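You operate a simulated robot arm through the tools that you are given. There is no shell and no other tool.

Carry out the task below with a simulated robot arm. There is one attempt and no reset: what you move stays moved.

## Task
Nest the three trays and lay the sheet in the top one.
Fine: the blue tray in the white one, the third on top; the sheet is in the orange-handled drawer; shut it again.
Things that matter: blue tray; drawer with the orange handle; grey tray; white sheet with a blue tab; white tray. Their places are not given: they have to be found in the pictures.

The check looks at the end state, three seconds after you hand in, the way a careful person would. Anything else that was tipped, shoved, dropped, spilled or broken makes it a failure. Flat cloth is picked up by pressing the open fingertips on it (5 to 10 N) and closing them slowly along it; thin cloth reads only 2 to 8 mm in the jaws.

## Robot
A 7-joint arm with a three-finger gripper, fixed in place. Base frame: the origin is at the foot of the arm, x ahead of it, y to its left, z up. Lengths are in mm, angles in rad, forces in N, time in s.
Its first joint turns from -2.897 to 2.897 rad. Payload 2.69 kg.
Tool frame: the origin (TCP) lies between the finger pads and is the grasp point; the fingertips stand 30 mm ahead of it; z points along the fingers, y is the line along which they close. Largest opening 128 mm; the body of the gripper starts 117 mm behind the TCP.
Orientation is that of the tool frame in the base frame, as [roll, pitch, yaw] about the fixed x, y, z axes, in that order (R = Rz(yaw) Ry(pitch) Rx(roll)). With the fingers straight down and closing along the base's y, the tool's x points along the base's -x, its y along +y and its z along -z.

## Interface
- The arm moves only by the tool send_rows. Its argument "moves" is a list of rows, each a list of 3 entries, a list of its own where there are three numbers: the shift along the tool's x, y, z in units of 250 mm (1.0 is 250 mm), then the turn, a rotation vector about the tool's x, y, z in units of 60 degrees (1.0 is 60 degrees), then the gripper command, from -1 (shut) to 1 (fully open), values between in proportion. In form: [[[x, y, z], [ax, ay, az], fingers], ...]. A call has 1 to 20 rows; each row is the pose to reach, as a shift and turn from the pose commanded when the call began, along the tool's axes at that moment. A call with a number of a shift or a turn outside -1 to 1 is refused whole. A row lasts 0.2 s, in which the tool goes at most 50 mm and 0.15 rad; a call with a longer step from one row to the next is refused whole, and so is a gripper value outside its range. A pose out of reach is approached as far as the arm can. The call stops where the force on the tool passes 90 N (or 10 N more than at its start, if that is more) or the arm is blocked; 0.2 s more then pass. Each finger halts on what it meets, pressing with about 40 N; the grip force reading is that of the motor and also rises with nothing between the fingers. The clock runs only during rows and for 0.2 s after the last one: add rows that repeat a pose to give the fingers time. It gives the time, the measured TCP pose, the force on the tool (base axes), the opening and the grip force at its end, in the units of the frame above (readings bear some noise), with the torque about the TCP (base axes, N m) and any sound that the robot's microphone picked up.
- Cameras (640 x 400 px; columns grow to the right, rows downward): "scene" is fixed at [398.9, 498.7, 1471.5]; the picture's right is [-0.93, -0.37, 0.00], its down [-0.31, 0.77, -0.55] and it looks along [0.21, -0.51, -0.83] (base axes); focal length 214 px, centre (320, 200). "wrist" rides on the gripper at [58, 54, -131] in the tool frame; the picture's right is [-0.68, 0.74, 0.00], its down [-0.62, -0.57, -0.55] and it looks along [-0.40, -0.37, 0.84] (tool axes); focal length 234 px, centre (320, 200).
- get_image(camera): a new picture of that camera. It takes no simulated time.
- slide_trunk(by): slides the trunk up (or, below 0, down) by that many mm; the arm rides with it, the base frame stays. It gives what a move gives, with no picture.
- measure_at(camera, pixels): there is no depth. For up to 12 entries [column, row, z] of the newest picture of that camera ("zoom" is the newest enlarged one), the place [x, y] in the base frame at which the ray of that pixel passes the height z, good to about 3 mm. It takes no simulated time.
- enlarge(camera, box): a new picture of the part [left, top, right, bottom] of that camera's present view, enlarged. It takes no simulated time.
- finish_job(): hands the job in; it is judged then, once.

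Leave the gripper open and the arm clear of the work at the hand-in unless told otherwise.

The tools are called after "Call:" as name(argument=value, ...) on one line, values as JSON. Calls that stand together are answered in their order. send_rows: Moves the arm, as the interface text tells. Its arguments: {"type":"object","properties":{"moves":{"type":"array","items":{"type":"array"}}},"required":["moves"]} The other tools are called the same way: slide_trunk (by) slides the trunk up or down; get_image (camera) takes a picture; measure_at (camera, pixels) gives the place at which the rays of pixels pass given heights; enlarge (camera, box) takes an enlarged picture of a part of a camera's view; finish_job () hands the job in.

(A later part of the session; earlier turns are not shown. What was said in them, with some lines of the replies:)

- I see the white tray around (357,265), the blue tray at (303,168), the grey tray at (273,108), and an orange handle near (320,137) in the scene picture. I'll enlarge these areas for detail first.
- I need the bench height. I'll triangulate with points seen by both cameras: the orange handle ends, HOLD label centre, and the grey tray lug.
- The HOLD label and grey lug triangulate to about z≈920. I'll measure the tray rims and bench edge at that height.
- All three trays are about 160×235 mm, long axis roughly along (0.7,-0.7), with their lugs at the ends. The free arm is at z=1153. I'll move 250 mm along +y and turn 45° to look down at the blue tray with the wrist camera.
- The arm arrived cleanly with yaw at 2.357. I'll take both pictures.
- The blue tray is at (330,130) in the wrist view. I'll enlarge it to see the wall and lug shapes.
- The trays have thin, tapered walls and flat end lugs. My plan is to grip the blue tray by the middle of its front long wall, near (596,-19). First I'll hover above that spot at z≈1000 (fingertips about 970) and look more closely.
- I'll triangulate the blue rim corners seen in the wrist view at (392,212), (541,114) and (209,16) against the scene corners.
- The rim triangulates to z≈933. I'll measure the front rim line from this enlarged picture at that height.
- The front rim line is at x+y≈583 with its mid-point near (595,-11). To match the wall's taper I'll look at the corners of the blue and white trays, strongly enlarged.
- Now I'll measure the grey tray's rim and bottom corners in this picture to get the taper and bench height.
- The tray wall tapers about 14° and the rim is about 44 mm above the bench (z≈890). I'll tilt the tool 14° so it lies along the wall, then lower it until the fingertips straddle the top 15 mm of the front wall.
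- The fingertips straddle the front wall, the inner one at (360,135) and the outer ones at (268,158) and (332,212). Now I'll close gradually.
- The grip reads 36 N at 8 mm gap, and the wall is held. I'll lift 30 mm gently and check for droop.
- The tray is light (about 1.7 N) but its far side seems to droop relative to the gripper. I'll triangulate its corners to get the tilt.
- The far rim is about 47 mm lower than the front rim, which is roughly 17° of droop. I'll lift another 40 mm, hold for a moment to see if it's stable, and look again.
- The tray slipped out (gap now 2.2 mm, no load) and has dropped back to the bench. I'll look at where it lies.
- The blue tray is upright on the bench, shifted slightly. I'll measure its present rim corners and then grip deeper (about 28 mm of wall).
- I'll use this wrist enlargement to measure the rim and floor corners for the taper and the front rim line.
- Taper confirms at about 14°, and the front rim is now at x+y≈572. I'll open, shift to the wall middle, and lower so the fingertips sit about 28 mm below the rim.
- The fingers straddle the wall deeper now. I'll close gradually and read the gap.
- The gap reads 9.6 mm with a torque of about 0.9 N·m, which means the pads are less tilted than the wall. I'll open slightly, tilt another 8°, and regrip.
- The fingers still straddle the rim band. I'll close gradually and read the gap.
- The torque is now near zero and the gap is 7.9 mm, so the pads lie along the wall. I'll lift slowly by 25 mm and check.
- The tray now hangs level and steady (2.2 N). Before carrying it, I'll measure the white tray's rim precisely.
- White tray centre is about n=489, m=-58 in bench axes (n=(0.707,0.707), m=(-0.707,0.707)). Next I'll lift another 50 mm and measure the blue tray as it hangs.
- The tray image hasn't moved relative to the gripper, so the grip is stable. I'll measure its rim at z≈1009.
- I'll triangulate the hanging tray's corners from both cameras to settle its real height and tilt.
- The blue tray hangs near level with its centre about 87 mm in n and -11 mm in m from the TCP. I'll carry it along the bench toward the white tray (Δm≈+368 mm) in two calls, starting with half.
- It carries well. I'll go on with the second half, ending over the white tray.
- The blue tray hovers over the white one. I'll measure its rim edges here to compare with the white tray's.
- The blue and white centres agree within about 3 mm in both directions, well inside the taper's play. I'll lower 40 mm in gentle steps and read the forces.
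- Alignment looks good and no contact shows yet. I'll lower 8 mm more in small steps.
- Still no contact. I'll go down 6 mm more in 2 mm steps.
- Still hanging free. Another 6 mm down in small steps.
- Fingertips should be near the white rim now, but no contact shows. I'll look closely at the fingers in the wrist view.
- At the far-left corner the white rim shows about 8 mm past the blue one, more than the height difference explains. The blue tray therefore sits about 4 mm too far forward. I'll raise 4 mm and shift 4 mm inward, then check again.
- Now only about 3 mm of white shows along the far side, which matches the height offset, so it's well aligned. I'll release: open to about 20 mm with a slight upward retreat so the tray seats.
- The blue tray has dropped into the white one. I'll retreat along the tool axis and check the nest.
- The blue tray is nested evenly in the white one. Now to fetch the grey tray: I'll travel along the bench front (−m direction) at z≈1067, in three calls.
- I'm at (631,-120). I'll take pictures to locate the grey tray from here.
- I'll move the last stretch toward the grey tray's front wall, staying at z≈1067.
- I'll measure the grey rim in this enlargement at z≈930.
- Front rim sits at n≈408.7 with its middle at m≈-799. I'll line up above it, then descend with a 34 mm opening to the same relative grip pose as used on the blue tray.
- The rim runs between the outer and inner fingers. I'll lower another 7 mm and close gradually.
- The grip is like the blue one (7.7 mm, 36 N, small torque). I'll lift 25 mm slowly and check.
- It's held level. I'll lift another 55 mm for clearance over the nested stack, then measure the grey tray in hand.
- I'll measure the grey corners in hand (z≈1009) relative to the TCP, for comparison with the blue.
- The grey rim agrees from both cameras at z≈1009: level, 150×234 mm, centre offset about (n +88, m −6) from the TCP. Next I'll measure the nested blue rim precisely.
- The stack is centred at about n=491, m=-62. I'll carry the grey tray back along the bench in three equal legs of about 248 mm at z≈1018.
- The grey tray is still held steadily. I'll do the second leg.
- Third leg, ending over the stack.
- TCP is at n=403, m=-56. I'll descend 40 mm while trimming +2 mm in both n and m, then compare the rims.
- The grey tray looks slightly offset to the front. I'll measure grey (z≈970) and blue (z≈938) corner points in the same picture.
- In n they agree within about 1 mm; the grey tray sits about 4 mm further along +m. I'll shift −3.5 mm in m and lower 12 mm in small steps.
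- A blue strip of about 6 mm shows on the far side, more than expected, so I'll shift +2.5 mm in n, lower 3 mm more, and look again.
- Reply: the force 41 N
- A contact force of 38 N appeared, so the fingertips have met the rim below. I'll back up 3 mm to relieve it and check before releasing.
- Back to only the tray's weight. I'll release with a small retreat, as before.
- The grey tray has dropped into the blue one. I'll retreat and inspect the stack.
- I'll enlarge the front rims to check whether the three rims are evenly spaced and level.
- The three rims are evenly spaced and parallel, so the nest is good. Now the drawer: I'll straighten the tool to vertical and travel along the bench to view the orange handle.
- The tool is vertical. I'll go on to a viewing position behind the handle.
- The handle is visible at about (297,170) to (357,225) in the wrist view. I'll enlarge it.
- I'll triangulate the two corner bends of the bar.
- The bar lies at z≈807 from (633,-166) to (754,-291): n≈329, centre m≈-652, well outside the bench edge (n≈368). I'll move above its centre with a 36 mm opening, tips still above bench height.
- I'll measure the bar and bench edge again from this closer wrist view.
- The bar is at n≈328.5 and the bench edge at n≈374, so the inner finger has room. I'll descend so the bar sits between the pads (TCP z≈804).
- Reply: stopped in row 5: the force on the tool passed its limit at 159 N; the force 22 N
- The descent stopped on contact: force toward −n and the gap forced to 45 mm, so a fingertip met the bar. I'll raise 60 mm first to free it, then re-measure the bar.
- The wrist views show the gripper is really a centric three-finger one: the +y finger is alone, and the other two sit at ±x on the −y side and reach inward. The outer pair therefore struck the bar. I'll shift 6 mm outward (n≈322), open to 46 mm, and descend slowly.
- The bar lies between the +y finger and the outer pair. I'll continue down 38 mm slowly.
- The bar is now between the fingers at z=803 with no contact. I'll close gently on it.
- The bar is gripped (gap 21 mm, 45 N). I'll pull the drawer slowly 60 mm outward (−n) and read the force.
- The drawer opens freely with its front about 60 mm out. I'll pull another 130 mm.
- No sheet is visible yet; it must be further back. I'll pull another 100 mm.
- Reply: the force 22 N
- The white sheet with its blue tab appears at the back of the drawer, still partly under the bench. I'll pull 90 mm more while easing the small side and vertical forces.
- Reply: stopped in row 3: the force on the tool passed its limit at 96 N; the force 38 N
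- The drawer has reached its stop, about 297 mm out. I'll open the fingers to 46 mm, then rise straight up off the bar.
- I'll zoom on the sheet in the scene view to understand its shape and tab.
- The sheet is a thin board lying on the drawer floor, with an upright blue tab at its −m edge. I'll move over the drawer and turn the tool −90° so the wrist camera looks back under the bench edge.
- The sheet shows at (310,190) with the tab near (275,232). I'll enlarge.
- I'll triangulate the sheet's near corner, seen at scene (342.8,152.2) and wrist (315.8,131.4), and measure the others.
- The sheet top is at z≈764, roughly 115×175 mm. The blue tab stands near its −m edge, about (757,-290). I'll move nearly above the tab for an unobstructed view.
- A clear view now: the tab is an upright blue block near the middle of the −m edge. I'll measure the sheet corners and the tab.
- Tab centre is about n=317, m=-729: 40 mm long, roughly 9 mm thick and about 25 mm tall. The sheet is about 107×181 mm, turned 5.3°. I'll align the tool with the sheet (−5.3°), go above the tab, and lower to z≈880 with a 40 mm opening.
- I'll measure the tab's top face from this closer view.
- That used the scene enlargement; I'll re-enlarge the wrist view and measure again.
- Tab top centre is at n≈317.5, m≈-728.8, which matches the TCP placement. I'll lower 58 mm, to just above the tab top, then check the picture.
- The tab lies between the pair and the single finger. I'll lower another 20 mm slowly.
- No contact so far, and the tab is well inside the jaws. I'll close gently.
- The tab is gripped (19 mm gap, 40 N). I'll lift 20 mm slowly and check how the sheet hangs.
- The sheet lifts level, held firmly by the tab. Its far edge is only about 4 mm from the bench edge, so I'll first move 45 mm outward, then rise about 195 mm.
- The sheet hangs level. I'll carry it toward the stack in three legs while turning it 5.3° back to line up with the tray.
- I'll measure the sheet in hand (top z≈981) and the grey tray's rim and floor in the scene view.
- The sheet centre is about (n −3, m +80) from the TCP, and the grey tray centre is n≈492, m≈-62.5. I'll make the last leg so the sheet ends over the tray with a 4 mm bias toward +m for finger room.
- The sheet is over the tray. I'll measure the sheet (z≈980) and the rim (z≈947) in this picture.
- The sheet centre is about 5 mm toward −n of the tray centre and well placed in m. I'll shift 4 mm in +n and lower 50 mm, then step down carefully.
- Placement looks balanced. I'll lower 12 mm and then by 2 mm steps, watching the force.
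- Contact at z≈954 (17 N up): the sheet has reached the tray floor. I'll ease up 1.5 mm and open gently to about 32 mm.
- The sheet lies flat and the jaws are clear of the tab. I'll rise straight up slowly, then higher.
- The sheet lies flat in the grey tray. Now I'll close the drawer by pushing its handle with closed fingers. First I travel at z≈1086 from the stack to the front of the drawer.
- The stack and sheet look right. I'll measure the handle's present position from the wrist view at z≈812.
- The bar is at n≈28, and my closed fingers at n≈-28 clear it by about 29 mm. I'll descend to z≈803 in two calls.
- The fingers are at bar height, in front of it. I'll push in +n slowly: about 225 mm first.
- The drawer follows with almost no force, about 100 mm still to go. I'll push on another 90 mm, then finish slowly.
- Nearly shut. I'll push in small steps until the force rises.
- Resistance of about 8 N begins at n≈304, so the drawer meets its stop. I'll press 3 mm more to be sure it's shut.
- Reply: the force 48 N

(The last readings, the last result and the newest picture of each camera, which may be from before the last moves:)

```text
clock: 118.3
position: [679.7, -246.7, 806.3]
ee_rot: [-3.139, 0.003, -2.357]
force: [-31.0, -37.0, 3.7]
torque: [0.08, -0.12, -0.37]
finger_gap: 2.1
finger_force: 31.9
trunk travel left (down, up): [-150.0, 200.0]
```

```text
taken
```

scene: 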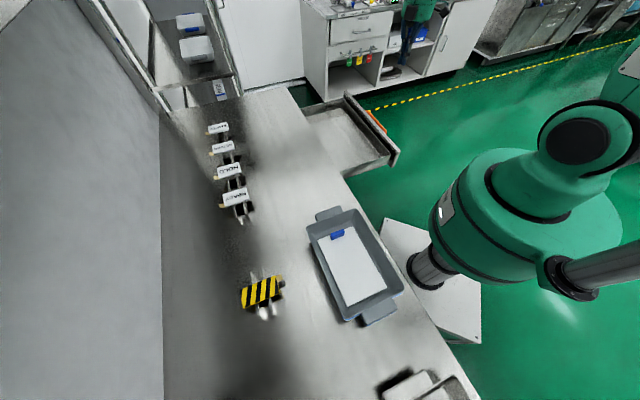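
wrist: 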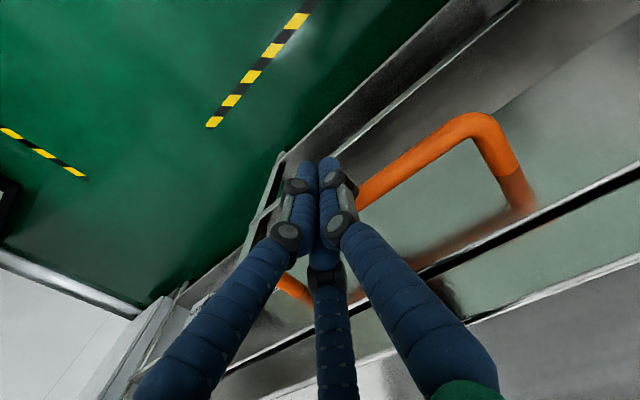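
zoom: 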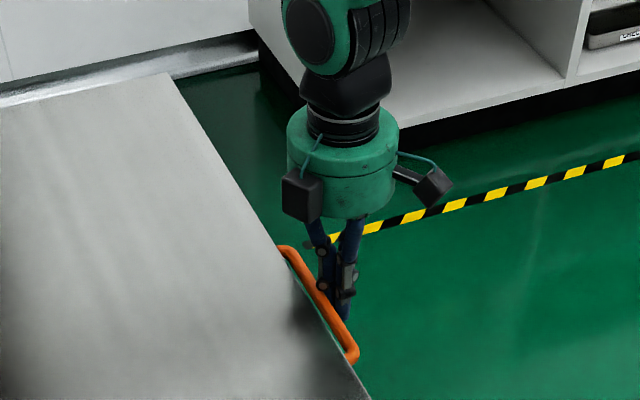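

48 N of resistance: the drawer is firmly shut. I'll back off 45 mm, rise, and open the gripper.

Call:
send_rows(moves=[[[0.04, 0, 0], [0, 0, 0], -1], [[0.12, 0, 0], [0, 0, 0], -1], [[0.18, 0, 0], [0, 0, 0], -1], [[0.18, 0, -0.15], [0, 0, 0], -1], [[0.18, 0, -0.32], [0, 0, 0], -1], [[0.18, 0, -0.5], [0, 0, 0], -0.6], [[0.18, 0, -0.68], [0, 0, 0], 0], [[0.18, 0, -0.85], [0, 0, 0], 0.5], [[0.18, 0, -1.0], [0, 0, 0], 1], [[0.18, 0, -1.0], [0, 0, 0], 1]])

Call:
get_image(camera="scene")

Call:
enlarge(camera="scene", box=[270, 80, 370, 170])

Call:
get_image(camera="wrist")

```text
clock: 120.5
position: [645.6, -277.6, 1056.1]
ee_rot: [-3.138, 0.001, -2.353]
force: [-0.9, 0.2, 0.0]
torque: [-0.01, -0.06, 0.0]
finger_gap: 128.3
finger_force: 0.1
trunk travel left (down, up): [-150.0, 200.0]
```

```text
taken
```

scene: 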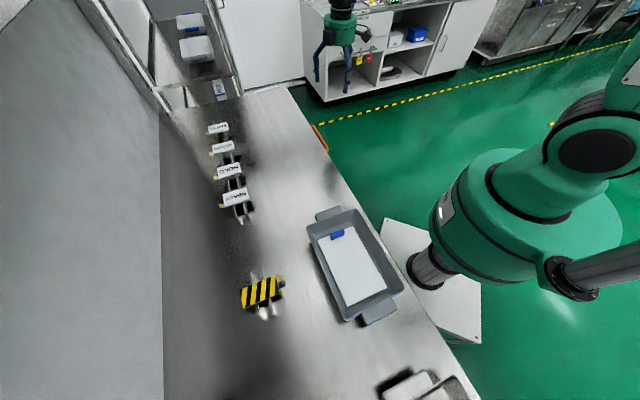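

```text
4.44 times, centred on (320, 125) of scene
```

zoom: 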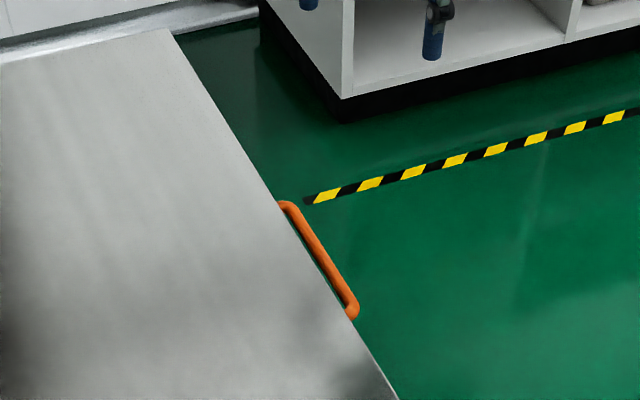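

```text
taken
```

wrist: 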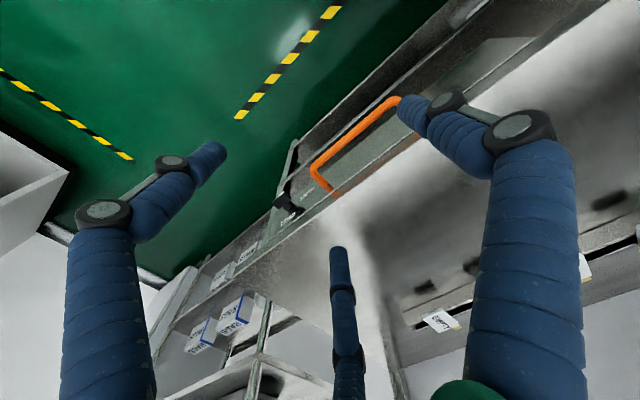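

The handle is back at its original place, so the drawer is shut. One last close look at the stack and sheet.

Call:
enlarge(camera="scene", box=[300, 200, 415, 335])

Call:
enlarge(camera="scene", box=[340, 270, 420, 330])

Call:
enlarge(camera="scene", box=[300, 200, 380, 260])

```text
2.96 times, centred on (358, 268) of scene
```

zoom: 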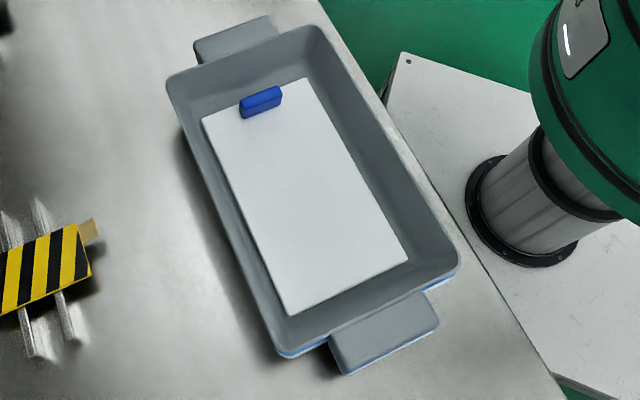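

```text
6.67 times, centred on (380, 300) of scene
```

zoom: 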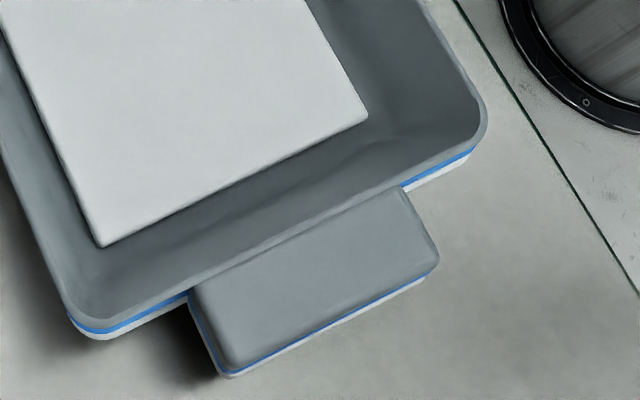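

```text
6.67 times, centred on (340, 230) of scene
```

zoom: 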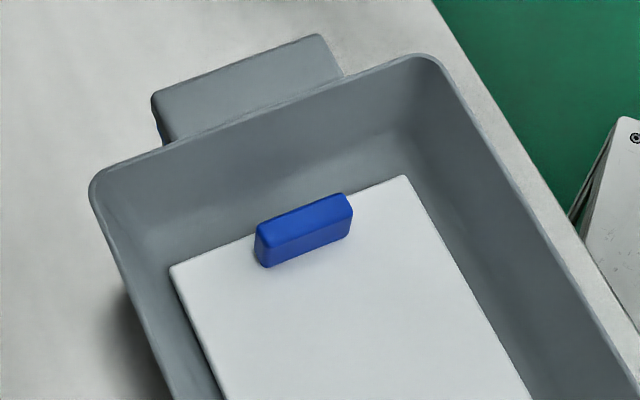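

The grey, blue and white trays are nested with even rims. The sheet lies flat inside the grey tray with its tab up, the drawer is shut, the gripper is open and the arm is clear. I'm handing in.

Call:
finish_job()

```text
The job is handed in.
```

The three trays are nested (white at the bottom, then blue, then grey). The white sheet with the blue tab lies flat in the grey tray, and the orange-handled drawer is shut again. The job is handed in; no verdict has come back.

Two things happened that the judging could notice:

- **Blue tray:** on my first grip it slipped and dropped a short way back onto the bench. It stayed upright, and I regripped it and placed it normally.
- **Drawer handle:** on my first descent my fingers hit the handle bar hard enough to trip the force stop (159 N). I backed off and repositioned. The drawer then opened and closed freely.

In the last pictures the rims were evenly spaced and the handle was back where it started. Nothing else on the bench looked disturbed. The gripper is open and the arm is clear of the work.
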